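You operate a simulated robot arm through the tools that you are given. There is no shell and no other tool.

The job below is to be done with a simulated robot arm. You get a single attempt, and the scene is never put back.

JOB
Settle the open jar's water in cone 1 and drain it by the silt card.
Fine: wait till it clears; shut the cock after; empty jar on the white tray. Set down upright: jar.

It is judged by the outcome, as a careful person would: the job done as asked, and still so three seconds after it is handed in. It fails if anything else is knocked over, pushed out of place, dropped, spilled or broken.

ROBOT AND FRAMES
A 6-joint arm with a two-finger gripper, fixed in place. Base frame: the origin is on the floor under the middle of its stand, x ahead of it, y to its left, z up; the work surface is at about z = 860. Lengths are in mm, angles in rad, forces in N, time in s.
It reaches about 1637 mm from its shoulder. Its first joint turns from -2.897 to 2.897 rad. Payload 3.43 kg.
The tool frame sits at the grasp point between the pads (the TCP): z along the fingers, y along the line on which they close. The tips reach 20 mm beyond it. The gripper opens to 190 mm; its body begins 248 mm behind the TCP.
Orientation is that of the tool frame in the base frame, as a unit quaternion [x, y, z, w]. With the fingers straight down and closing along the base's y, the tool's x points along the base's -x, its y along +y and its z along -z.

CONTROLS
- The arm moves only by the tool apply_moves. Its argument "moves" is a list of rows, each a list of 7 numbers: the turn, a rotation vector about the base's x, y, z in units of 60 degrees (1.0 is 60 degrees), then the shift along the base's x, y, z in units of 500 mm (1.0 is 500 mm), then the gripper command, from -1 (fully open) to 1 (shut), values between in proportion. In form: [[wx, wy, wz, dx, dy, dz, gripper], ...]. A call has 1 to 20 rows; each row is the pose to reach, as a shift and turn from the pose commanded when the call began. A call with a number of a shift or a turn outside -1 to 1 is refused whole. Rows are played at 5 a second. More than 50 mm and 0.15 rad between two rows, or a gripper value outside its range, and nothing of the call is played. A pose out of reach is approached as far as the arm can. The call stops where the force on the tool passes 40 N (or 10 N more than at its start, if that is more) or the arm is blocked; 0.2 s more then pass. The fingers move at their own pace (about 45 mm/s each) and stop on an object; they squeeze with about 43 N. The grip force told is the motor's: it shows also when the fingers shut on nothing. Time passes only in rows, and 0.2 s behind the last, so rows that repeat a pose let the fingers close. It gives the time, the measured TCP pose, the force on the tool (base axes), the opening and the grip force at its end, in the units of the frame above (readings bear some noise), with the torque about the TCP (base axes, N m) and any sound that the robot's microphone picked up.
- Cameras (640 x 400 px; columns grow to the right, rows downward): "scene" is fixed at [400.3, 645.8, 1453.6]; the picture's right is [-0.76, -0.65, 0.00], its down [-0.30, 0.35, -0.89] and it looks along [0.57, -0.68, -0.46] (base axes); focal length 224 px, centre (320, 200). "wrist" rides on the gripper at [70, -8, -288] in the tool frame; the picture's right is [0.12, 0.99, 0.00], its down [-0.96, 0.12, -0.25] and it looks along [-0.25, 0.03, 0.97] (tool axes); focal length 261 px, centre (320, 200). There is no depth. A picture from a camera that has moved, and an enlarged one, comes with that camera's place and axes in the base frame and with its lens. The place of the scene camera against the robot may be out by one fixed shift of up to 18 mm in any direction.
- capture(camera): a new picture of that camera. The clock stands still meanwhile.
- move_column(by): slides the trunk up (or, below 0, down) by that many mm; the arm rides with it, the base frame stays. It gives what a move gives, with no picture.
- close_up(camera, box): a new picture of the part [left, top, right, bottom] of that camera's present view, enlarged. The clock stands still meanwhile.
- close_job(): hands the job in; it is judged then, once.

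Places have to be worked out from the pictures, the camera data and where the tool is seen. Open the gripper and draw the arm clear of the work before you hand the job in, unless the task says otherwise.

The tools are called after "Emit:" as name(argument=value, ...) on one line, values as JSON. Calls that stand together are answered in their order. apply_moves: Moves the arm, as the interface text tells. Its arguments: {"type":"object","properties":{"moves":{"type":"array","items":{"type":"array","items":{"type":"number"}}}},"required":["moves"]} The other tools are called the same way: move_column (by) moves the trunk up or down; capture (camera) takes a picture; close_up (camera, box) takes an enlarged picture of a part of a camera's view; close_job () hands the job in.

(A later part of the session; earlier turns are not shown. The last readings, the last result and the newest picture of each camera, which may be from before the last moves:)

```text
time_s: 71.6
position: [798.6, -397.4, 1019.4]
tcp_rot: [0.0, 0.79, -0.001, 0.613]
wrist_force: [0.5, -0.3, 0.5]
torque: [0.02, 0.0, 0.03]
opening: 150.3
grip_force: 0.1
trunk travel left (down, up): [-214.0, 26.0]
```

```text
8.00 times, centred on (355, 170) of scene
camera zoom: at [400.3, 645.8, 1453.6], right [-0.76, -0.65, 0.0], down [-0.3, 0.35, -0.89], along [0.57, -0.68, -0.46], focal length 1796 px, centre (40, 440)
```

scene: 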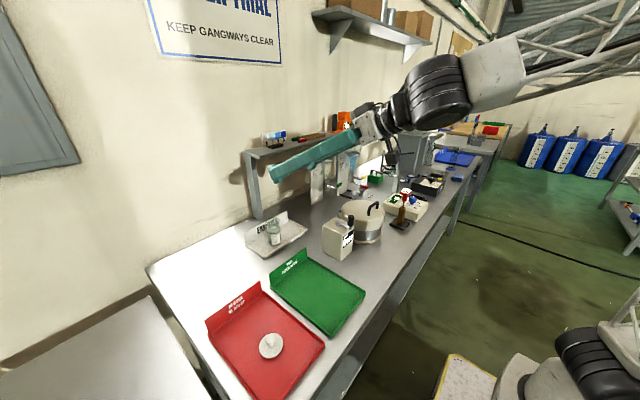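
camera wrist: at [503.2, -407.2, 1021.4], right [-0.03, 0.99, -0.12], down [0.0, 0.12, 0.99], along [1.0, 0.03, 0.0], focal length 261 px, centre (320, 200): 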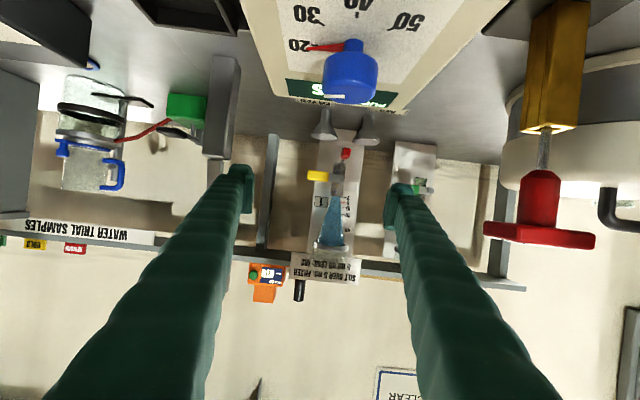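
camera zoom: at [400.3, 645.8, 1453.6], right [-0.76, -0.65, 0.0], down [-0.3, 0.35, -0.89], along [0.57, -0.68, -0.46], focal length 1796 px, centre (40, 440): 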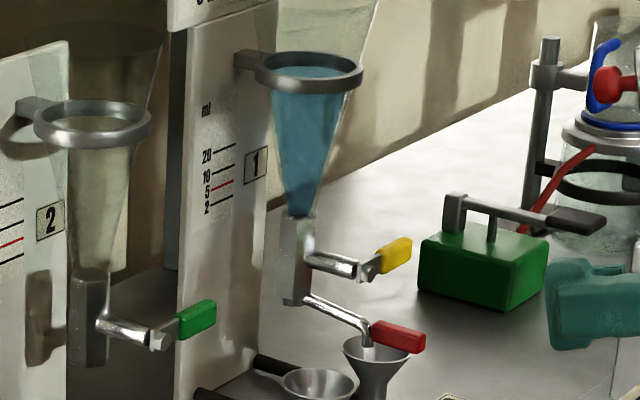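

Still no distinct layer, so I wait another ~12 s before looking again.

Emit:
apply_moves(moves=[[0, 0, 0, 0, 0, 0, -0.58], [0, 0, 0, 0, 0, 0, -0.58], [0, 0, 0, 0, 0, 0, -0.58], [0, 0, 0, 0, 0, 0, -0.58], [0, 0, 0, 0, 0, 0, -0.58], [0, 0, 0, 0, 0, 0, -0.58], [0, 0, 0, 0, 0, 0, -0.58], [0, 0, 0, 0, 0, 0, -0.58], [0, 0, 0, 0, 0, 0, -0.58], [0, 0, 0, 0, 0, 0, -0.58], [0, 0, 0, 0, 0, 0, -0.58], [0, 0, 0, 0, 0, 0, -0.58], [0, 0, 0, 0, 0, 0, -0.58], [0, 0, 0, 0, 0, 0, -0.58], [0, 0, 0, 0, 0, 0, -0.58], [0, 0, 0, 0, 0, 0, -0.58], [0, 0, 0, 0, 0, 0, -0.58], [0, 0, 0, 0, 0, 0, -0.58], [0, 0, 0, 0, 0, 0, -0.58], [0, 0, 0, 0, 0, 0, -0.58]])

Emit:
apply_moves(moves=[[0, 0, 0, 0, 0, 0, -0.58], [0, 0, 0, 0, 0, 0, -0.58], [0, 0, 0, 0, 0, 0, -0.58], [0, 0, 0, 0, 0, 0, -0.58], [0, 0, 0, 0, 0, 0, -0.58], [0, 0, 0, 0, 0, 0, -0.58], [0, 0, 0, 0, 0, 0, -0.58], [0, 0, 0, 0, 0, 0, -0.58], [0, 0, 0, 0, 0, 0, -0.58], [0, 0, 0, 0, 0, 0, -0.58], [0, 0, 0, 0, 0, 0, -0.58], [0, 0, 0, 0, 0, 0, -0.58], [0, 0, 0, 0, 0, 0, -0.58], [0, 0, 0, 0, 0, 0, -0.58], [0, 0, 0, 0, 0, 0, -0.58], [0, 0, 0, 0, 0, 0, -0.58], [0, 0, 0, 0, 0, 0, -0.58], [0, 0, 0, 0, 0, 0, -0.58], [0, 0, 0, 0, 0, 0, -0.58], [0, 0, 0, 0, 0, 0, -0.58]])

Emit:
apply_moves(moves=[[0, 0, 0, 0, 0, 0, -0.58], [0, 0, 0, 0, 0, 0, -0.58], [0, 0, 0, 0, 0, 0, -0.58], [0, 0, 0, 0, 0, 0, -0.58], [0, 0, 0, 0, 0, 0, -0.58], [0, 0, 0, 0, 0, 0, -0.58], [0, 0, 0, 0, 0, 0, -0.58], [0, 0, 0, 0, 0, 0, -0.58], [0, 0, 0, 0, 0, 0, -0.58], [0, 0, 0, 0, 0, 0, -0.58], [0, 0, 0, 0, 0, 0, -0.58], [0, 0, 0, 0, 0, 0, -0.58], [0, 0, 0, 0, 0, 0, -0.58], [0, 0, 0, 0, 0, 0, -0.58], [0, 0, 0, 0, 0, 0, -0.58], [0, 0, 0, 0, 0, 0, -0.58], [0, 0, 0, 0, 0, 0, -0.58], [0, 0, 0, 0, 0, 0, -0.58], [0, 0, 0, 0, 0, 0, -0.58], [0, 0, 0, 0, 0, 0, -0.58]])

Emit:
close_up(camera="wrist", box=[325, 185, 375, 250])

Emit:
close_up(camera="wrist", box=[330, 190, 370, 220])

Emit:
close_up(camera="scene", box=[335, 145, 375, 195])

```text
time_s: 75.8
position: [799.2, -396.9, 1019.8]
tcp_rot: [0.0, 0.789, 0.0, 0.614]
wrist_force: [0.3, 1.1, 0.8]
torque: [-0.01, -0.01, -0.01]
opening: 150.2
grip_force: 0.0
trunk travel left (down, up): [-214.0, 26.0]
```

```text
time_s: 80.0
position: [798.6, -397.8, 1018.8]
tcp_rot: [0.0, 0.789, 0.0, 0.614]
wrist_force: [0.2, -0.8, 0.0]
torque: [0.0, 0.02, 0.01]
opening: 150.3
grip_force: 0.0
trunk travel left (down, up): [-214.0, 26.0]
```

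```text
time_s: 84.2
position: [799.1, -396.3, 1018.5]
tcp_rot: [0.0, 0.789, -0.001, 0.614]
wrist_force: [-0.1, 0.4, -0.8]
torque: [-0.01, 0.0, 0.0]
opening: 150.0
grip_force: 0.0
trunk travel left (down, up): [-214.0, 26.0]
```

```text
6.15 times, centred on (350, 218) of wrist
camera zoom: at [503.0, -406.9, 1021.7], right [-0.03, 0.99, -0.12], down [0.0, 0.12, 0.99], along [1.0, 0.03, 0.0], focal length 1604 px, centre (135, 92)
```

zoom: 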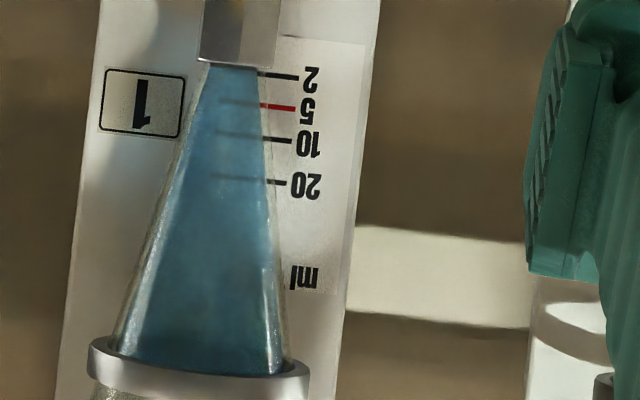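

```text
13.33 times, centred on (350, 205) of wrist
camera zoom: at [503.0, -406.9, 1021.7], right [-0.03, 0.99, -0.12], down [0.0, 0.12, 0.99], along [1.0, 0.03, 0.0], focal length 3475 px, centre (-80, 133)
```

zoom: 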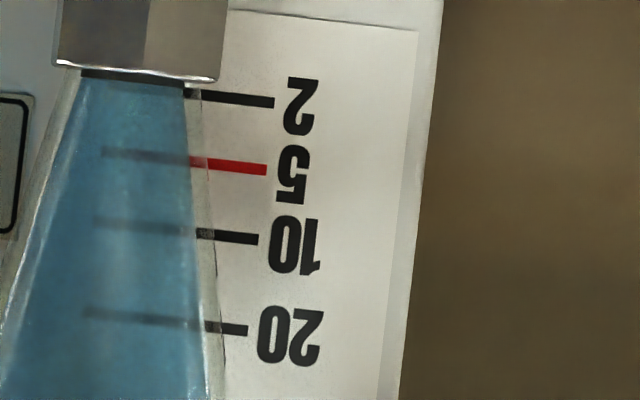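

```text
8.00 times, centred on (355, 170) of scene
camera zoom: at [400.3, 645.8, 1453.6], right [-0.76, -0.65, 0.0], down [-0.3, 0.35, -0.89], along [0.57, -0.68, -0.46], focal length 1796 px, centre (40, 440)
```

zoom: 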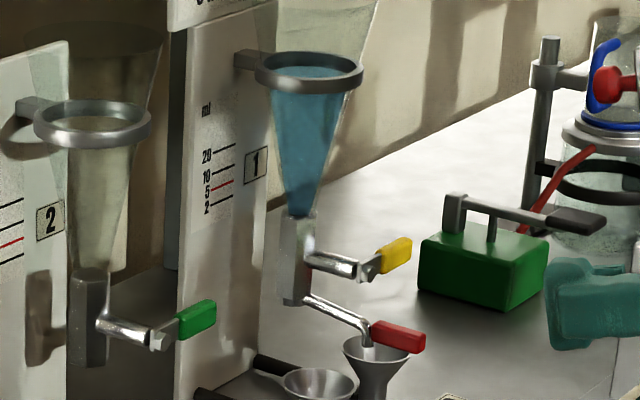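

The picture looks steady. I zoom hard on the cone's bottom to see whether there is a thin silt layer.

Emit:
close_up(camera="wrist", box=[332, 192, 356, 207])

Emit:
close_up(camera="scene", box=[342, 160, 364, 176])

Emit:
close_up(camera="wrist", box=[325, 220, 365, 250])

```text
16.00 times, centred on (344, 200) of wrist
camera zoom: at [503.0, -406.9, 1021.7], right [-0.03, 0.99, -0.12], down [0.0, 0.12, 0.99], along [1.0, 0.03, 0.0], focal length 4170 px, centre (-64, 208)
```

zoom: 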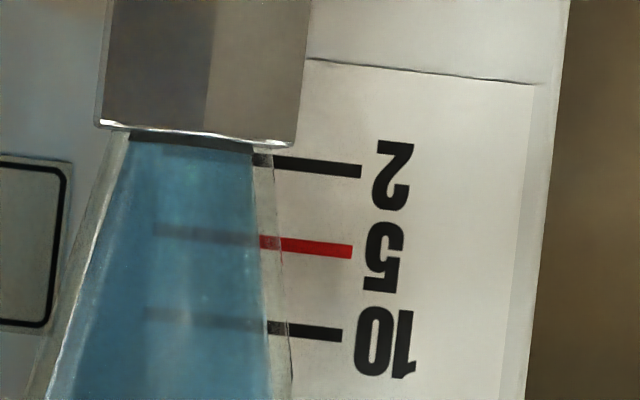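

```text
16.00 times, centred on (353, 168) of scene
camera zoom: at [400.3, 645.8, 1453.6], right [-0.76, -0.65, 0.0], down [-0.3, 0.35, -0.89], along [0.57, -0.68, -0.46], focal length 3592 px, centre (-208, 712)
```

zoom: 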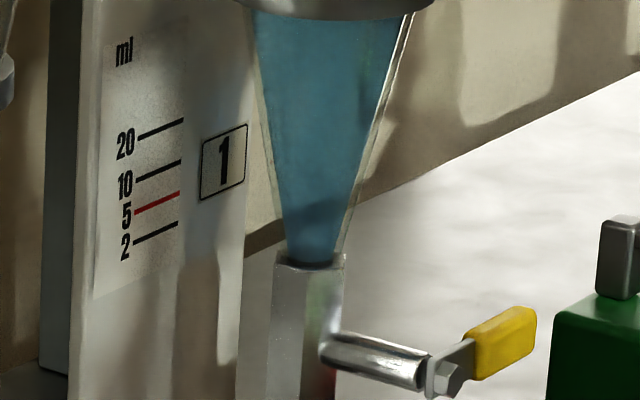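

```text
13.33 times, centred on (345, 235) of wrist
camera zoom: at [503.0, -406.9, 1021.7], right [-0.03, 0.99, -0.12], down [0.0, 0.12, 0.99], along [1.0, 0.03, 0.0], focal length 3475 px, centre (-13, -267)
```

zoom: 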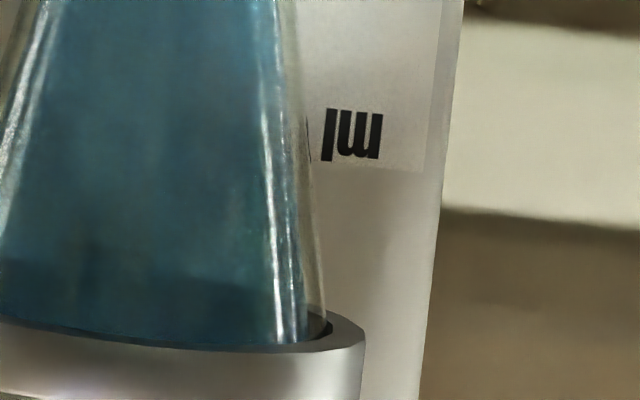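

There is only a very thin dark band at the very bottom, and I can't yet tell if settling is done. I wait considerably longer and compare.

Emit:
apply_moves(moves=[[0, 0, 0, 0, 0, 0, -0.58], [0, 0, 0, 0, 0, 0, -0.58], [0, 0, 0, 0, 0, 0, -0.58], [0, 0, 0, 0, 0, 0, -0.58], [0, 0, 0, 0, 0, 0, -0.58], [0, 0, 0, 0, 0, 0, -0.58], [0, 0, 0, 0, 0, 0, -0.58], [0, 0, 0, 0, 0, 0, -0.58], [0, 0, 0, 0, 0, 0, -0.58], [0, 0, 0, 0, 0, 0, -0.58], [0, 0, 0, 0, 0, 0, -0.58], [0, 0, 0, 0, 0, 0, -0.58], [0, 0, 0, 0, 0, 0, -0.58], [0, 0, 0, 0, 0, 0, -0.58], [0, 0, 0, 0, 0, 0, -0.58], [0, 0, 0, 0, 0, 0, -0.58], [0, 0, 0, 0, 0, 0, -0.58], [0, 0, 0, 0, 0, 0, -0.58], [0, 0, 0, 0, 0, 0, -0.58], [0, 0, 0, 0, 0, 0, -0.58]])

Emit:
apply_moves(moves=[[0, 0, 0, 0, 0, 0, -0.58], [0, 0, 0, 0, 0, 0, -0.58], [0, 0, 0, 0, 0, 0, -0.58], [0, 0, 0, 0, 0, 0, -0.58], [0, 0, 0, 0, 0, 0, -0.58], [0, 0, 0, 0, 0, 0, -0.58], [0, 0, 0, 0, 0, 0, -0.58], [0, 0, 0, 0, 0, 0, -0.58], [0, 0, 0, 0, 0, 0, -0.58], [0, 0, 0, 0, 0, 0, -0.58], [0, 0, 0, 0, 0, 0, -0.58], [0, 0, 0, 0, 0, 0, -0.58], [0, 0, 0, 0, 0, 0, -0.58], [0, 0, 0, 0, 0, 0, -0.58], [0, 0, 0, 0, 0, 0, -0.58], [0, 0, 0, 0, 0, 0, -0.58], [0, 0, 0, 0, 0, 0, -0.58], [0, 0, 0, 0, 0, 0, -0.58], [0, 0, 0, 0, 0, 0, -0.58], [0, 0, 0, 0, 0, 0, -0.58]])

Emit:
apply_moves(moves=[[0, 0, 0, 0, 0, 0, -0.58], [0, 0, 0, 0, 0, 0, -0.58], [0, 0, 0, 0, 0, 0, -0.58], [0, 0, 0, 0, 0, 0, -0.58], [0, 0, 0, 0, 0, 0, -0.58], [0, 0, 0, 0, 0, 0, -0.58], [0, 0, 0, 0, 0, 0, -0.58], [0, 0, 0, 0, 0, 0, -0.58], [0, 0, 0, 0, 0, 0, -0.58], [0, 0, 0, 0, 0, 0, -0.58], [0, 0, 0, 0, 0, 0, -0.58], [0, 0, 0, 0, 0, 0, -0.58], [0, 0, 0, 0, 0, 0, -0.58], [0, 0, 0, 0, 0, 0, -0.58], [0, 0, 0, 0, 0, 0, -0.58], [0, 0, 0, 0, 0, 0, -0.58], [0, 0, 0, 0, 0, 0, -0.58], [0, 0, 0, 0, 0, 0, -0.58], [0, 0, 0, 0, 0, 0, -0.58], [0, 0, 0, 0, 0, 0, -0.58]])

Emit:
apply_moves(moves=[[0, 0, 0, 0, 0, 0, -0.58], [0, 0, 0, 0, 0, 0, -0.58], [0, 0, 0, 0, 0, 0, -0.58], [0, 0, 0, 0, 0, 0, -0.58], [0, 0, 0, 0, 0, 0, -0.58], [0, 0, 0, 0, 0, 0, -0.58], [0, 0, 0, 0, 0, 0, -0.58], [0, 0, 0, 0, 0, 0, -0.58], [0, 0, 0, 0, 0, 0, -0.58], [0, 0, 0, 0, 0, 0, -0.58], [0, 0, 0, 0, 0, 0, -0.58], [0, 0, 0, 0, 0, 0, -0.58], [0, 0, 0, 0, 0, 0, -0.58], [0, 0, 0, 0, 0, 0, -0.58], [0, 0, 0, 0, 0, 0, -0.58], [0, 0, 0, 0, 0, 0, -0.58], [0, 0, 0, 0, 0, 0, -0.58], [0, 0, 0, 0, 0, 0, -0.58], [0, 0, 0, 0, 0, 0, -0.58], [0, 0, 0, 0, 0, 0, -0.58]])

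Emit:
close_up(camera="wrist", box=[325, 185, 375, 250])

Emit:
close_up(camera="wrist", box=[332, 192, 356, 207])

Emit:
close_up(camera="scene", box=[335, 145, 375, 195])

```text
time_s: 88.4
position: [799.0, -396.6, 1018.9]
tcp_rot: [0.0, 0.79, 0.0, 0.613]
wrist_force: [-0.2, 0.5, -0.7]
torque: [-0.01, 0.01, -0.02]
opening: 150.1
grip_force: 0.0
trunk travel left (down, up): [-214.0, 26.0]
```

```text
time_s: 92.6
position: [800.1, -397.6, 1018.8]
tcp_rot: [0.0, 0.79, 0.0, 0.614]
wrist_force: [-1.5, -0.5, 0.9]
torque: [0.02, 0.0, 0.01]
opening: 150.2
grip_force: 0.1
trunk travel left (down, up): [-214.0, 26.0]
```

```text
time_s: 96.8
position: [799.3, -397.7, 1019.4]
tcp_rot: [0.0, 0.79, 0.0, 0.614]
wrist_force: [-1.6, -0.1, -0.5]
torque: [-0.01, 0.0, -0.02]
opening: 149.9
grip_force: 0.1
trunk travel left (down, up): [-214.0, 26.0]
```

```text
time_s: 101.0
position: [798.7, -397.0, 1020.0]
tcp_rot: [0.0, 0.79, -0.001, 0.613]
wrist_force: [1.4, -0.7, 0.1]
torque: [-0.01, -0.02, 0.02]
opening: 150.5
grip_force: 0.0
trunk travel left (down, up): [-214.0, 26.0]
```

```text
6.15 times, centred on (350, 218) of wrist
camera zoom: at [503.0, -406.9, 1021.7], right [-0.03, 0.99, -0.12], down [0.0, 0.12, 0.99], along [1.0, 0.03, 0.0], focal length 1604 px, centre (135, 92)
```

zoom: 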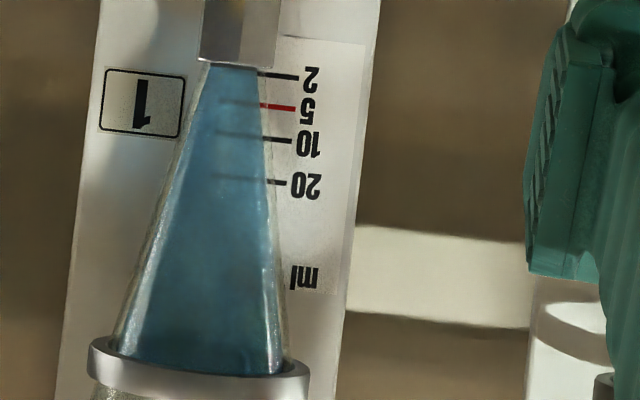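

```text
16.00 times, centred on (344, 200) of wrist
camera zoom: at [503.0, -406.9, 1021.7], right [-0.03, 0.99, -0.12], down [0.0, 0.12, 0.99], along [1.0, 0.03, 0.0], focal length 4170 px, centre (-64, 208)
```

zoom: 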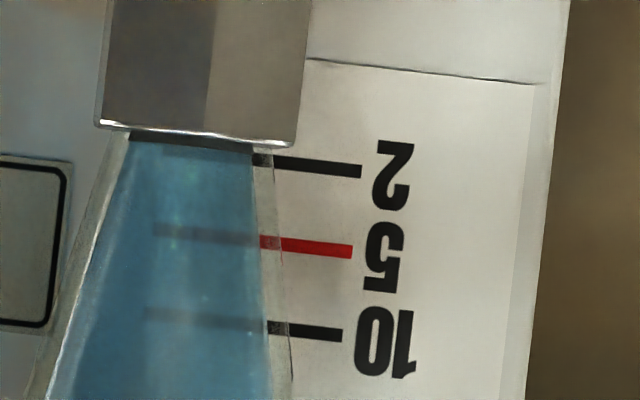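

```text
8.00 times, centred on (355, 170) of scene
camera zoom: at [400.3, 645.8, 1453.6], right [-0.76, -0.65, 0.0], down [-0.3, 0.35, -0.89], along [0.57, -0.68, -0.46], focal length 1796 px, centre (40, 440)
```

zoom: 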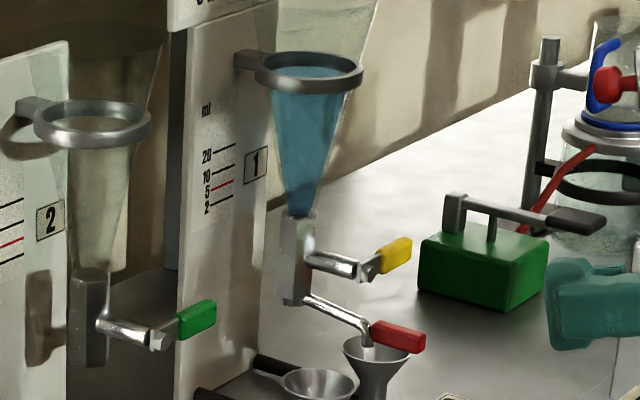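

Nothing has changed between t=84 and t=101, so the water seems to have finished clearing; its blue tint is just its colour. To tell whether the thin dark band is silt, I close the fingers to unblock cone 2 and compare it as an empty reference.

Emit:
apply_moves(moves=[[0, 0, 0, 0, 0, 0, 0.8], [0, 0, 0, 0, 0, 0, 0.8], [0, 0, 0, 0, 0, 0, 0.8], [0, 0, 0, 0, 0, 0, 0.8], [0, 0, 0, 0, 0, 0, 0.8], [0, 0, 0, 0, 0, 0, 0.8], [0, 0, 0, 0, 0, 0, 0.8], [0, 0, 0, 0, 0, 0, 0.8], [0, 0, 0, 0, 0, 0, 0.8]])

Emit:
capture(camera="wrist")

Emit:
close_up(camera="wrist", box=[395, 185, 455, 225])

Emit:
close_up(camera="wrist", box=[330, 185, 370, 215])

```text
time_s: 103.0
position: [799.1, -397.2, 1019.4]
tcp_rot: [0.0, 0.789, 0.0, 0.614]
wrist_force: [0.6, -0.2, 0.4]
torque: [0.0, -0.02, 0.01]
opening: 18.8
grip_force: 0.0
trunk travel left (down, up): [-214.0, 26.0]
```

```text
taken
camera wrist: at [503.0, -406.9, 1021.7], right [-0.03, 0.99, -0.12], down [0.0, 0.12, 0.99], along [1.0, 0.03, 0.0], focal length 261 px, centre (320, 200)
```

wrist: 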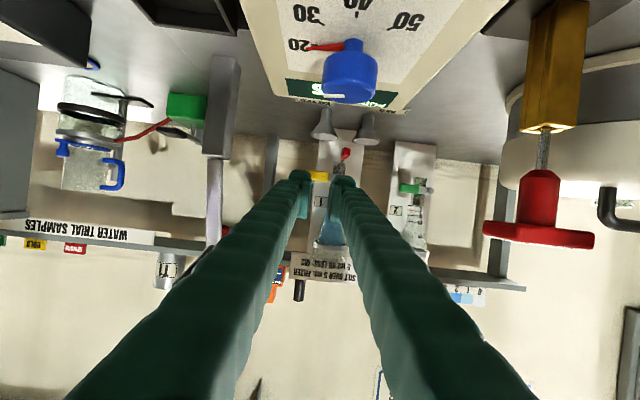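

```text
10.00 times, centred on (425, 205) of wrist
camera zoom: at [503.0, -406.9, 1021.7], right [-0.03, 0.99, -0.12], down [0.0, 0.12, 0.99], along [1.0, 0.03, 0.0], focal length 2606 px, centre (-730, 150)
```

zoom: 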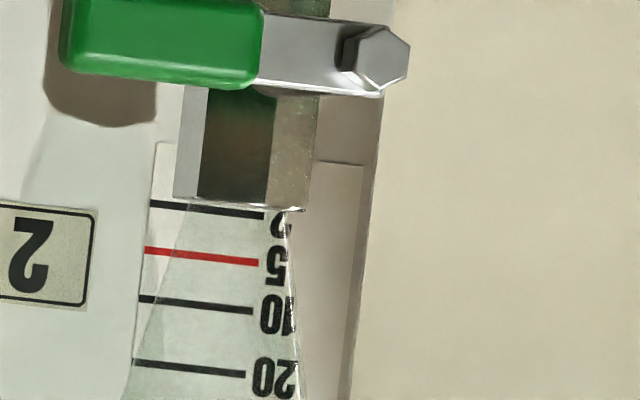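

```text
13.33 times, centred on (350, 200) of wrist
camera zoom: at [503.0, -406.9, 1021.7], right [-0.03, 0.99, -0.12], down [0.0, 0.12, 0.99], along [1.0, 0.03, 0.0], focal length 3475 px, centre (-80, 200)
```

zoom: 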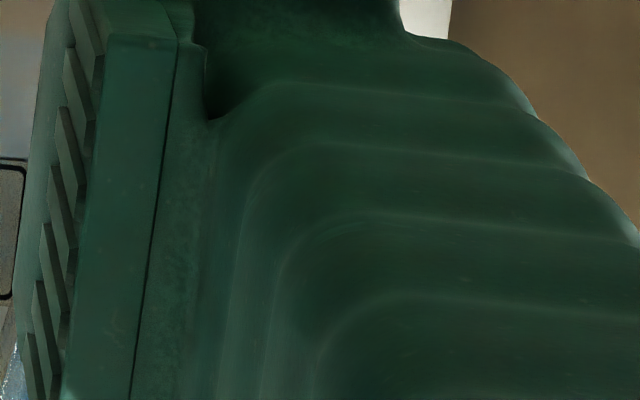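

Cone 2, empty, shows no such band. So the thin dark layer at the bottom of cone 1, reaching about the 2 ml mark and steady for 40 s under clear blue water, is the settled silt. That is well under 5 ml, so the card says **M2**. I close the fingers and tilt to 45° so they can push the red spout handle towards the M2 funnel (+y).

Emit:
apply_moves(moves=[[0, 0.128, 0, 0, -0.01, 0.05, 1], [0, 0.256, 0, 0.02, -0.02, 0.08, 1], [0, 0.384, 0, 0.05, -0.03, 0.08, 1], [0, 0.513, 0, 0.08, -0.034, 0.05, 1], [0, 0.513, 0, 0.11, -0.034, 0.0, 1], [0, 0.513, 0, 0.122, -0.034, -0.028, 1], [0, 0.513, 0, 0.122, -0.034, -0.028, 1]])

Emit:
capture(camera="wrist")

Emit:
close_up(camera="scene", box=[330, 140, 410, 210])

```text
time_s: 104.6
position: [862.8, -415.7, 1002.8]
tcp_rot: [0.0, 0.924, 0.0, 0.382]
wrist_force: [-0.5, -0.7, -0.1]
torque: [-0.01, -0.01, 0.01]
opening: 0.2
grip_force: 34.4
trunk travel left (down, up): [-214.0, 26.0]
```

```text
taken
camera wrist: at [609.9, -425.8, 1157.9], right [-0.09, 0.99, -0.08], down [0.51, 0.12, 0.85], along [0.86, 0.03, -0.51], focal length 261 px, centre (320, 200)
```

wrist: 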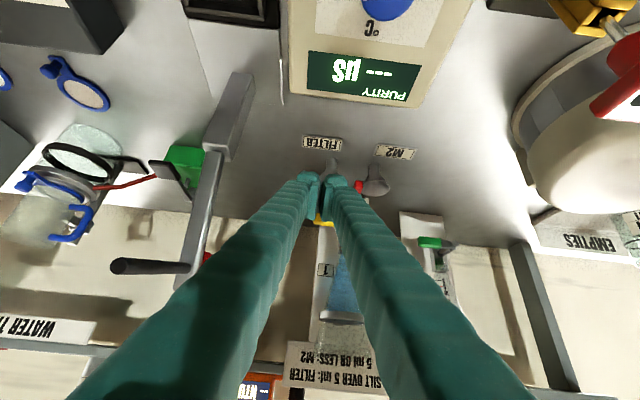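

```text
5.71 times, centred on (370, 175) of scene
camera zoom: at [400.3, 645.8, 1453.6], right [-0.76, -0.65, 0.0], down [-0.3, 0.35, -0.89], along [0.57, -0.68, -0.46], focal length 1283 px, centre (34, 343)
```

zoom: 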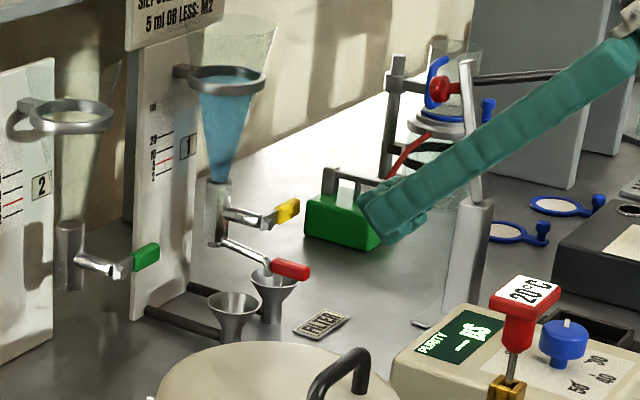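

I zoom on the tips relative to the red handle, then advance to beside it.

Emit:
close_up(camera="wrist", box=[280, 130, 400, 240])

```text
3.64 times, centred on (340, 185) of wrist
camera zoom: at [609.9, -425.8, 1157.9], right [-0.09, 0.99, -0.08], down [0.51, 0.12, 0.85], along [0.86, 0.03, -0.51], focal length 948 px, centre (247, 254)
```

zoom: 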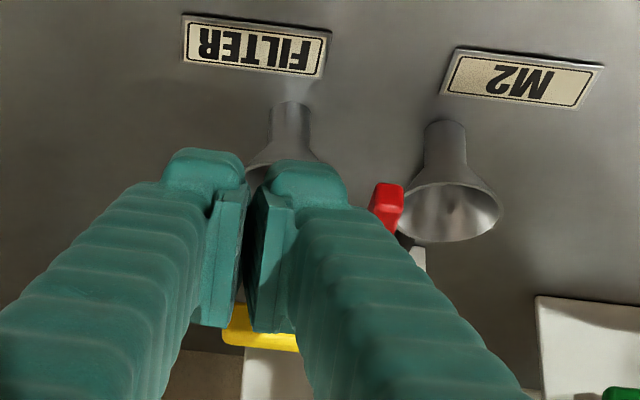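

The tips are about 17 mm to the -y side of the red handle. I advance along the finger axis to beside it.

Emit:
apply_moves(moves=[[0, 0, 0, 0.04, 0.0, -0.04, 1], [0, 0, 0, 0.08, 0.0, -0.08, 1], [0, 0, 0, 0.11, 0.0, -0.11, 1], [0, 0, 0, 0.115, 0.0, -0.117, 1], [0, 0, 0, 0.115, 0.0, -0.117, 1]])

Emit:
close_up(camera="wrist", box=[260, 110, 420, 240])

Emit:
close_up(camera="scene", box=[340, 155, 400, 205])

```text
time_s: 105.8
position: [920.4, -415.4, 945.7]
tcp_rot: [-0.001, 0.924, 0.001, 0.382]
wrist_force: [-0.9, -0.5, -0.1]
torque: [0.0, 0.02, 0.01]
opening: 0.2
grip_force: 34.3
trunk travel left (down, up): [-214.0, 26.0]
```

```text
3.08 times, centred on (340, 175) of wrist
camera zoom: at [667.6, -425.7, 1098.9], right [-0.09, 0.99, -0.08], down [0.51, 0.12, 0.85], along [0.86, 0.03, -0.51], focal length 802 px, centre (258, 277)
```

zoom: 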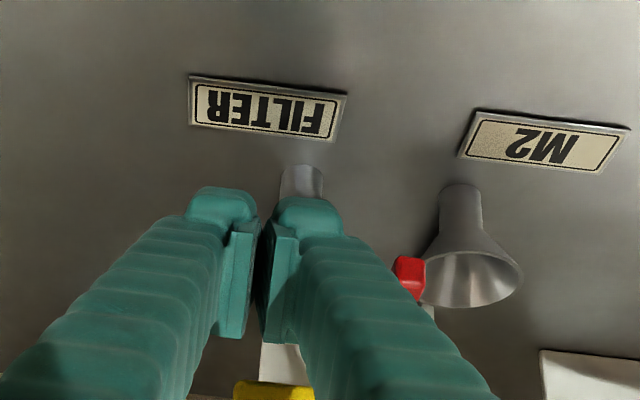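

```text
8.00 times, centred on (370, 180) of scene
camera zoom: at [400.3, 645.8, 1453.6], right [-0.76, -0.65, 0.0], down [-0.3, 0.35, -0.89], along [0.57, -0.68, -0.46], focal length 1796 px, centre (-80, 360)
```

zoom: 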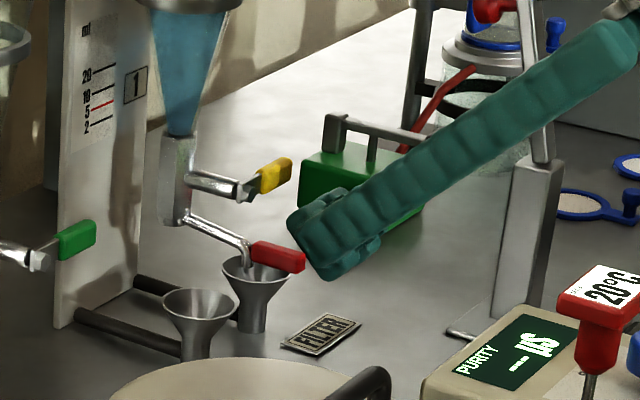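

The tips are beside the handle with about 15 mm of gap. I push in +y in small steps, first 35 mm, watching the force.

Emit:
apply_moves(moves=[[0, 0, 0, 0, 0.012, 0, 1], [0, 0, 0, 0, 0.024, 0, 1], [0, 0, 0, 0, 0.034, 0, 1], [0, 0, 0, 0, 0.042, 0, 1], [0, 0, 0, 0, 0.05, 0, 1], [0, 0, 0, 0, 0.058, 0, 1], [0, 0, 0, 0, 0.066, 0, 1], [0, 0, 0, 0, 0.07, 0, 1]])

Emit:
close_up(camera="wrist", box=[260, 110, 420, 240])

Emit:
close_up(camera="scene", box=[340, 155, 400, 205])

```text
time_s: 107.6
position: [920.2, -380.5, 945.4]
tcp_rot: [-0.001, 0.924, 0.001, 0.382]
wrist_force: [-0.1, 0.0, -0.4]
torque: [0.02, -0.01, -0.02]
opening: 0.0
grip_force: 34.0
trunk travel left (down, up): [-214.0, 26.0]
```

```text
3.08 times, centred on (340, 175) of wrist
camera zoom: at [667.3, -389.6, 1098.7], right [-0.09, 0.99, -0.08], down [0.51, 0.12, 0.85], along [0.86, 0.03, -0.51], focal length 802 px, centre (258, 277)
```

zoom: 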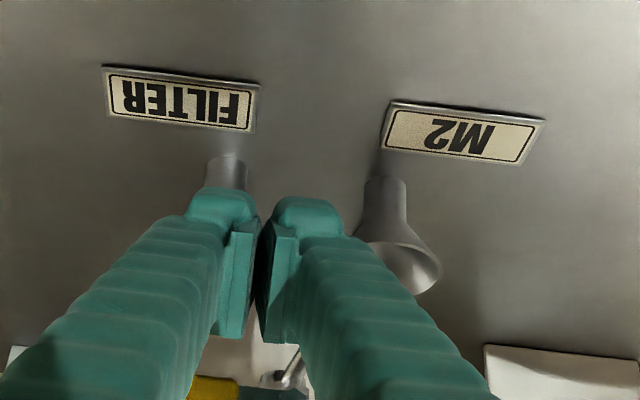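

```text
8.00 times, centred on (370, 180) of scene
camera zoom: at [400.3, 645.8, 1453.6], right [-0.76, -0.65, 0.0], down [-0.3, 0.35, -0.89], along [0.57, -0.68, -0.46], focal length 1796 px, centre (-80, 360)
```

zoom: 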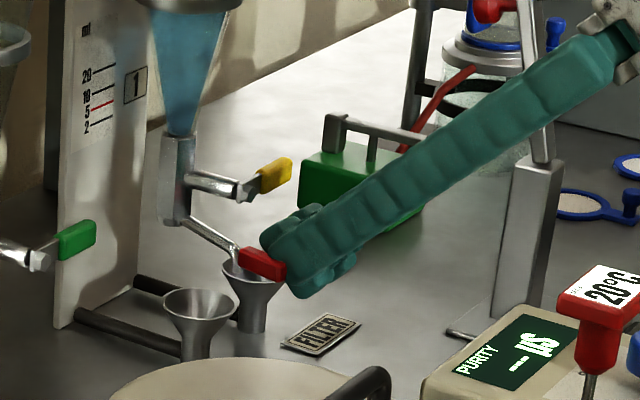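

The spout is swinging easily with almost no force. I continue pushing towards M2.

Emit:
apply_moves(moves=[[0, 0, 0, 0, 0.01, 0, 1], [0, 0, 0, 0, 0.02, 0, 1], [0, 0, 0, 0, 0.03, 0, 1], [0, 0, 0, 0, 0.04, 0, 1], [0, 0, 0, 0, 0.05, 0, 1], [0, 0, 0, 0, 0.056, 0, 1], [0, 0, 0, 0, 0.056, 0, 1]])

Emit:
close_up(camera="wrist", box=[260, 110, 420, 240])

Emit:
close_up(camera="scene", box=[340, 155, 400, 205])

```text
time_s: 109.2
position: [920.3, -353.1, 945.6]
tcp_rot: [0.0, 0.924, 0.0, 0.382]
wrist_force: [-0.8, 0.4, 0.0]
torque: [0.0, 0.01, 0.01]
opening: 0.0
grip_force: 34.4
trunk travel left (down, up): [-214.0, 26.0]
```

```text
3.08 times, centred on (340, 175) of wrist
camera zoom: at [666.8, -362.2, 1099.5], right [-0.09, 0.99, -0.08], down [0.51, 0.12, 0.85], along [0.86, 0.03, -0.51], focal length 802 px, centre (258, 277)
```

zoom: 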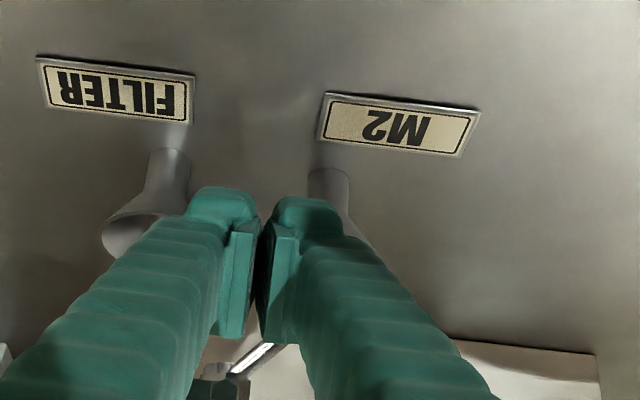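

```text
8.00 times, centred on (370, 180) of scene
camera zoom: at [400.3, 645.8, 1453.6], right [-0.76, -0.65, 0.0], down [-0.3, 0.35, -0.89], along [0.57, -0.68, -0.46], focal length 1796 px, centre (-80, 360)
```

zoom: 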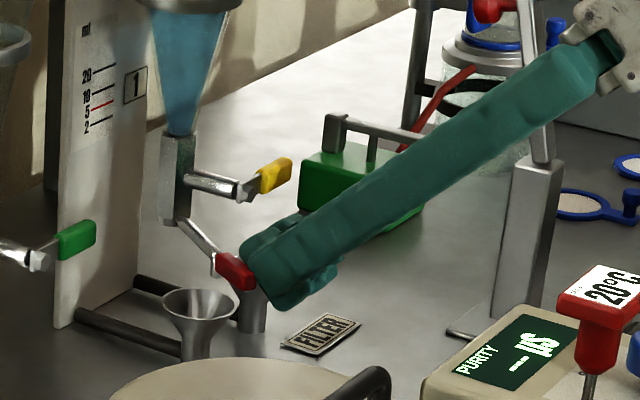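

The outlet is about 11 mm short of being over M2's funnel centre. I push another 10 mm.

Emit:
apply_moves(moves=[[0, 0, 0, 0, 0.006, 0, 1], [0, 0, 0, 0, 0.012, 0, 1], [0, 0, 0, 0, 0.018, 0, 1], [0, 0, 0, 0, 0.022, 0, 1], [0, 0, 0, 0, 0.022, 0, 1]])

Emit:
close_up(camera="scene", box=[340, 155, 400, 205])

Emit:
close_up(camera="scene", box=[345, 175, 380, 205])

```text
time_s: 110.4
position: [919.3, -342.4, 946.3]
tcp_rot: [-0.001, 0.924, 0.0, 0.381]
wrist_force: [-0.3, 1.1, 0.1]
torque: [0.01, -0.02, 0.01]
opening: 0.0
grip_force: 34.2
trunk travel left (down, up): [-214.0, 26.0]
```

```text
8.00 times, centred on (370, 180) of scene
camera zoom: at [400.3, 645.8, 1453.6], right [-0.76, -0.65, 0.0], down [-0.3, 0.35, -0.89], along [0.57, -0.68, -0.46], focal length 1796 px, centre (-80, 360)
```

zoom: 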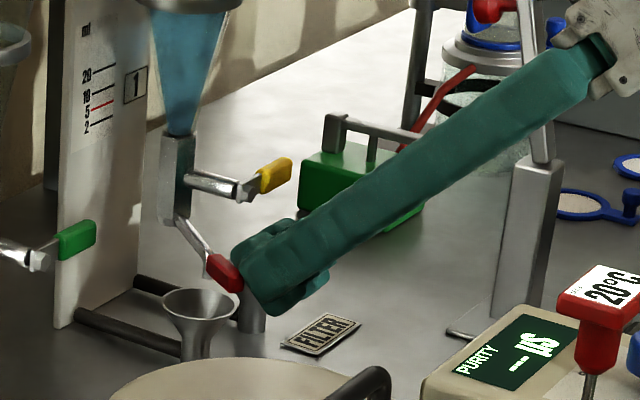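

```text
13.33 times, centred on (362, 190) of scene
camera zoom: at [400.3, 645.8, 1453.6], right [-0.76, -0.65, 0.0], down [-0.3, 0.35, -0.89], along [0.57, -0.68, -0.46], focal length 2993 px, centre (-247, 333)
```

zoom: 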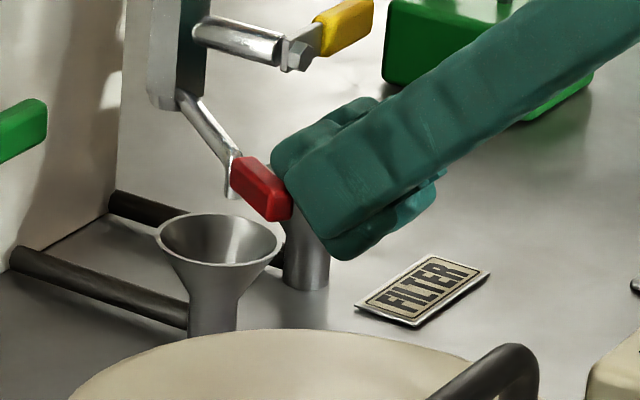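

The outlet is now about 5 mm short of the funnel's centre line, so one more small push of 6 mm.

Emit:
apply_moves(moves=[[0, 0, 0, 0, 0.006, 0, 1], [0, 0, 0, 0, 0.012, 0, 1], [0, 0, 0, 0, 0.012, 0, 1]])

Emit:
close_up(camera="scene", box=[345, 175, 380, 205])

Emit:
close_up(camera="wrist", box=[260, 110, 420, 240])

```text
time_s: 111.2
position: [920.9, -335.4, 943.9]
tcp_rot: [-0.001, 0.924, 0.001, 0.382]
wrist_force: [0.5, 0.1, -0.6]
torque: [0.0, 0.01, 0.01]
opening: 0.0
grip_force: 34.5
trunk travel left (down, up): [-214.0, 26.0]
```

```text
13.33 times, centred on (362, 190) of scene
camera zoom: at [400.3, 645.8, 1453.6], right [-0.76, -0.65, 0.0], down [-0.3, 0.35, -0.89], along [0.57, -0.68, -0.46], focal length 2993 px, centre (-247, 333)
```

zoom: 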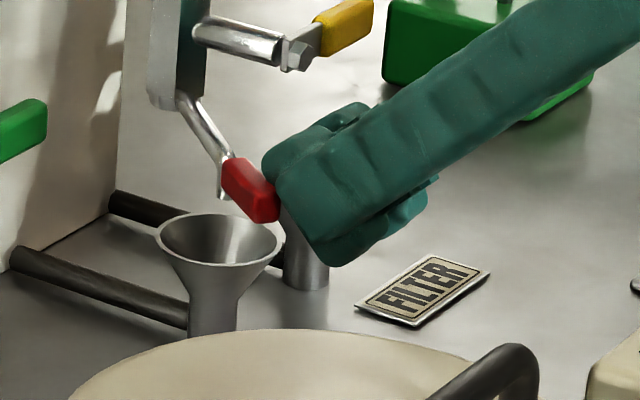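

```text
3.08 times, centred on (340, 175) of wrist
camera zoom: at [667.3, -345.2, 1099.3], right [-0.09, 0.99, -0.08], down [0.51, 0.12, 0.85], along [0.86, 0.03, -0.51], focal length 802 px, centre (258, 277)
```

zoom: 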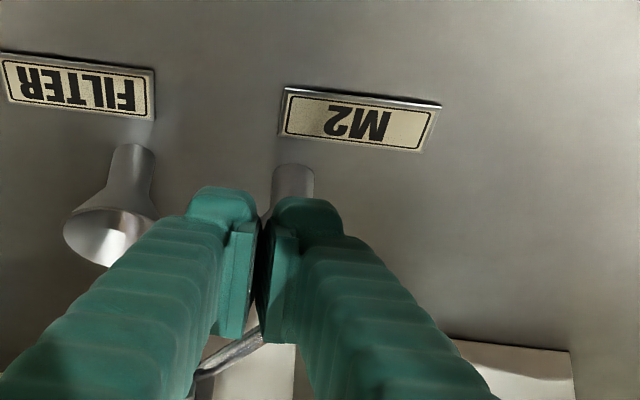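

The outlet now appears over the M2 funnel. I back the fingers off in -y, then out along the axis, and open them to view the alignment from above.

Emit:
apply_moves(moves=[[0, 0, 0, 0, -0.012, 0, 1], [0, 0, 0, 0, -0.024, 0, 1], [0, 0, 0, -0.04, -0.03, 0.04, 1], [0, 0, 0, -0.1, -0.035, 0.1, 1], [0, 0, 0, -0.16, -0.04, 0.16, -0.2], [0, 0, 0, -0.2, -0.05, 0.22, -0.6], [0, 0, 0, -0.2, -0.05, 0.25, -0.6], [0, 0, 0, -0.2, -0.05, 0.25, -0.6], [0, 0, 0, -0.2, -0.05, 0.25, -0.6], [0, 0, 0, -0.2, -0.05, 0.25, -0.6]])

Emit:
capture(camera="wrist")

Emit:
close_up(camera="wrist", box=[270, 90, 390, 200])

Emit:
close_up(camera="scene", box=[345, 165, 380, 205])

```text
time_s: 113.4
position: [820.1, -361.7, 1070.7]
tcp_rot: [0.0, 0.924, 0.001, 0.382]
wrist_force: [-0.2, 1.4, -0.6]
torque: [0.01, 0.0, -0.01]
opening: 122.4
grip_force: 0.1
trunk travel left (down, up): [-214.0, 26.0]
```

```text
taken
camera wrist: at [566.7, -371.9, 1223.6], right [-0.09, 0.99, -0.08], down [0.51, 0.12, 0.85], along [0.86, 0.03, -0.51], focal length 261 px, centre (320, 200)
```

wrist: 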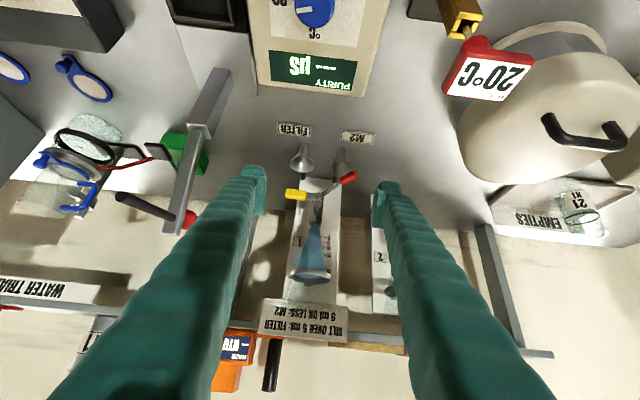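

```text
3.64 times, centred on (330, 145) of wrist
camera zoom: at [566.7, -371.9, 1223.6], right [-0.09, 0.99, -0.08], down [0.51, 0.12, 0.85], along [0.86, 0.03, -0.51], focal length 948 px, centre (284, 400)
```

zoom: 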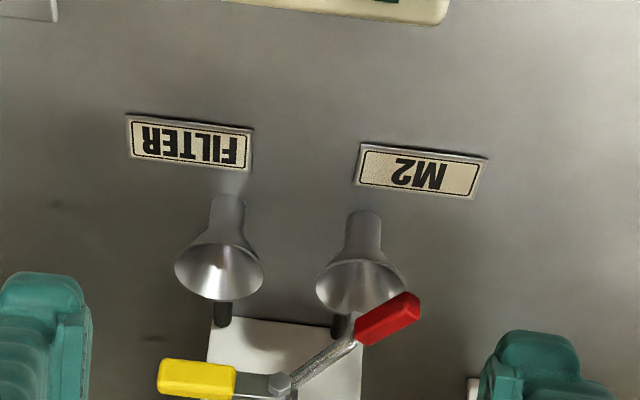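

```text
10.00 times, centred on (362, 185) of scene
camera zoom: at [400.3, 645.8, 1453.6], right [-0.76, -0.65, 0.0], down [-0.3, 0.35, -0.89], along [0.57, -0.68, -0.46], focal length 2245 px, centre (-105, 350)
```

zoom: 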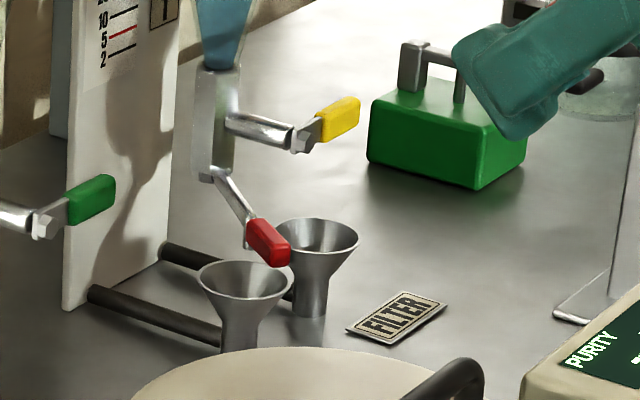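

Triangulating, the spout outlet is at about (969, -325), over the M2 funnel centre (972, -322), so it is well aligned. Next is the yellow cock lever. I close the fingers, steepen the tool, and position above the outer end of the lever to test gently which way it turns.

Emit:
apply_moves(moves=[[0, 0.05, 0, 0.03, -0.03, 0.04, 1], [0, 0.13, 0, 0.07, -0.07, 0.06, 1], [0, 0.2, 0, 0.12, -0.1, 0.073, 1], [0, 0.25, 0, 0.17, -0.125, 0.073, 1], [0, 0.25, 0, 0.196, -0.132, 0.073, 1], [0, 0.25, 0, 0.196, -0.132, 0.073, 1], [0, 0.25, 0, 0.196, -0.132, 0.073, 1], [0, 0.25, 0, 0.196, -0.132, 0.073, 1]])

Emit:
capture(camera="wrist")

Emit:
close_up(camera="scene", box=[335, 130, 405, 205])

```text
time_s: 115.2
position: [918.0, -426.9, 1107.6]
tcp_rot: [0.0, 0.966, 0.0, 0.258]
wrist_force: [0.1, -0.4, -0.4]
torque: [-0.02, 0.0, 0.0]
opening: 0.0
grip_force: 32.9
trunk travel left (down, up): [-214.0, 26.0]
```

```text
taken
camera wrist: at [713.2, -437.0, 1321.5], right [-0.1, 0.99, -0.06], down [0.71, 0.12, 0.69], along [0.7, 0.03, -0.72], focal length 261 px, centre (320, 200)
```

wrist: 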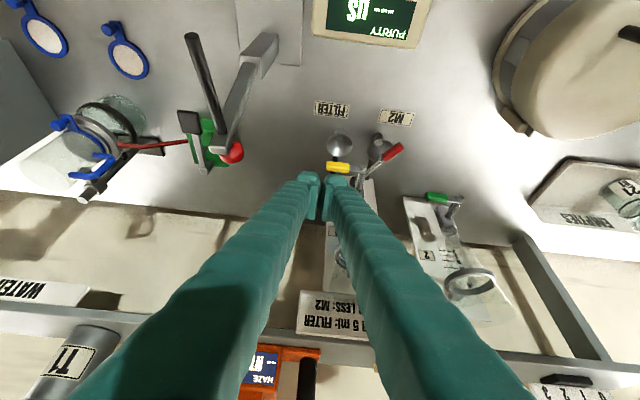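

```text
5.33 times, centred on (370, 168) of scene
camera zoom: at [400.3, 645.8, 1453.6], right [-0.76, -0.65, 0.0], down [-0.3, 0.35, -0.89], along [0.57, -0.68, -0.46], focal length 1197 px, centre (53, 373)
```

zoom: 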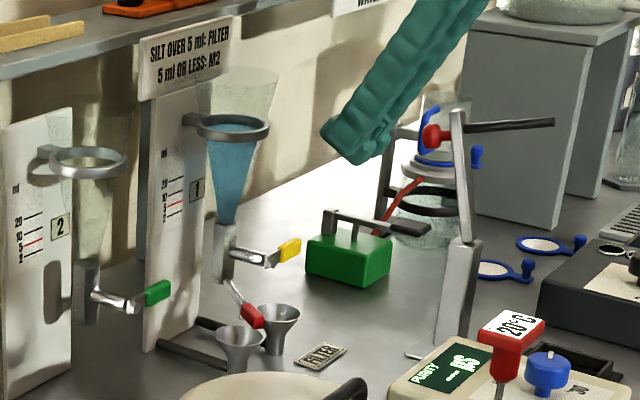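

I zoom to refine the yellow lever's position relative to the tips from this steep view.

Emit:
close_up(camera="wrist", box=[290, 120, 420, 230])

```text
3.64 times, centred on (355, 175) of wrist
camera zoom: at [713.2, -437.0, 1321.5], right [-0.1, 0.99, -0.06], down [0.71, 0.12, 0.69], along [0.7, 0.03, -0.72], focal length 948 px, centre (193, 291)
```

zoom: 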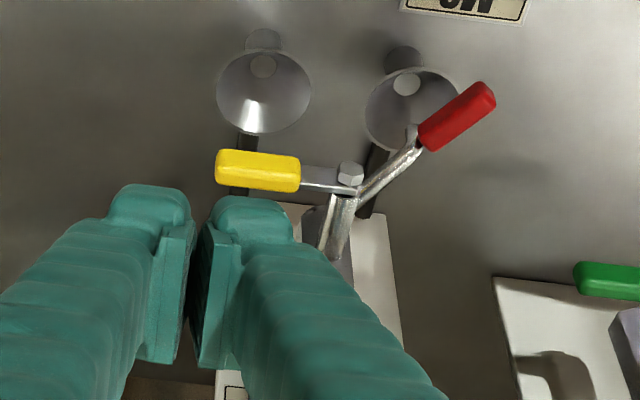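

The handle centre is at about (967, -402, 981). I lower to about 10 mm above its outer end.

Emit:
apply_moves(moves=[[0, 0, 0, 0.04, 0, -0.06, 1], [0, 0, 0, 0.08, -0.002, -0.11, 1], [0, 0, 0, 0.105, -0.002, -0.145, 1], [0, 0, 0, 0.108, -0.002, -0.155, 1], [0, 0, 0, 0.108, -0.002, -0.155, 1]])

Emit:
close_up(camera="wrist", box=[290, 120, 420, 230])

Emit:
close_up(camera="scene", box=[345, 155, 385, 205])

```text
time_s: 116.4
position: [972.8, -427.8, 1029.4]
tcp_rot: [0.0, 0.966, 0.0, 0.258]
wrist_force: [-0.4, -0.6, 0.3]
torque: [-0.01, -0.01, -0.03]
opening: 0.0
grip_force: 34.6
trunk travel left (down, up): [-214.0, 26.0]
```

```text
3.64 times, centred on (355, 175) of wrist
camera zoom: at [767.5, -437.0, 1242.8], right [-0.1, 0.99, -0.06], down [0.71, 0.12, 0.69], along [0.7, 0.03, -0.72], focal length 948 px, centre (193, 291)
```

zoom: 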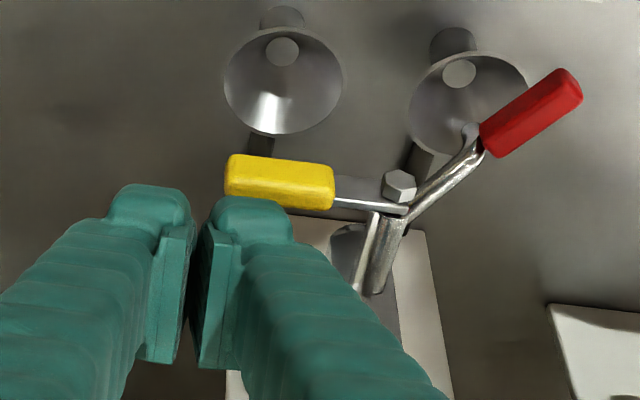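

```text
8.00 times, centred on (365, 180) of scene
camera zoom: at [400.3, 645.8, 1453.6], right [-0.76, -0.65, 0.0], down [-0.3, 0.35, -0.89], along [0.57, -0.68, -0.46], focal length 1796 px, centre (-40, 360)
```

zoom: 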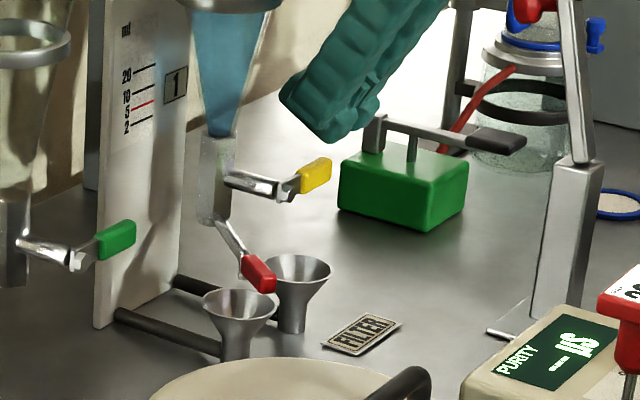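

The finger edge overlaps the outer 20 mm of the handle. I ease down 8 mm to near contact, then further in tiny steps while checking the force.

Emit:
apply_moves(moves=[[0, 0, 0, 0.008, 0, -0.006, 1], [0, 0, 0, 0.008, 0, -0.012, 1], [0, 0, 0, 0.008, 0, -0.016, 1], [0, 0, 0, 0.008, 0, -0.016, 1]])

Emit:
apply_moves(moves=[[0, 0, 0, 0, 0, -0.002, 1], [0, 0, 0, 0, 0, -0.004, 1], [0, 0, 0, 0, 0, -0.004, 1]])

Emit:
close_up(camera="wrist", box=[290, 120, 420, 230])

Emit:
close_up(camera="scene", box=[345, 155, 385, 205])

```text
time_s: 117.4
position: [975.2, -427.3, 1021.7]
tcp_rot: [0.0, 0.966, 0.001, 0.257]
wrist_force: [-0.9, -1.0, -0.3]
torque: [-0.01, -0.01, 0.0]
opening: 0.0
grip_force: 34.4
trunk travel left (down, up): [-214.0, 26.0]
```

```text
time_s: 118.2
position: [975.2, -427.6, 1019.7]
tcp_rot: [0.0, 0.966, 0.0, 0.258]
wrist_force: [0.9, -0.3, -0.3]
torque: [0.0, -0.02, 0.01]
opening: 0.0
grip_force: 34.0
trunk travel left (down, up): [-214.0, 26.0]
```

```text
3.64 times, centred on (355, 175) of wrist
camera zoom: at [771.1, -437.2, 1233.5], right [-0.1, 0.99, -0.06], down [0.71, 0.12, 0.69], along [0.7, 0.03, -0.72], focal length 948 px, centre (193, 291)
```

zoom: 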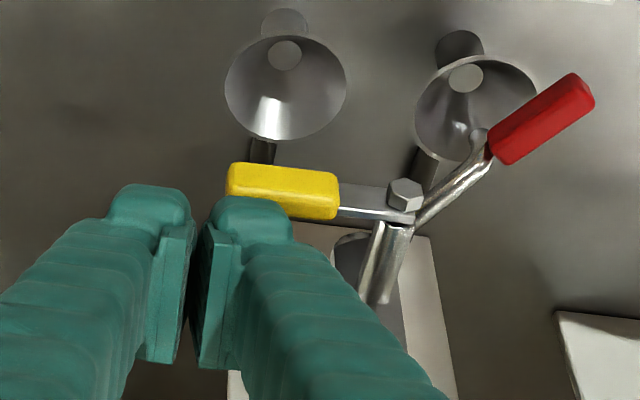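

```text
8.00 times, centred on (365, 180) of scene
camera zoom: at [400.3, 645.8, 1453.6], right [-0.76, -0.65, 0.0], down [-0.3, 0.35, -0.89], along [0.57, -0.68, -0.46], focal length 1796 px, centre (-40, 360)
```

zoom: 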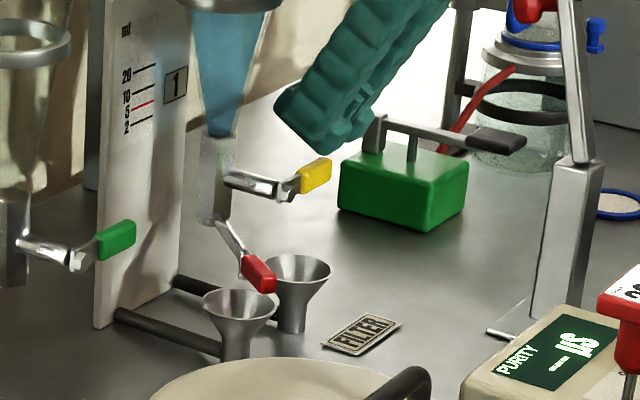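

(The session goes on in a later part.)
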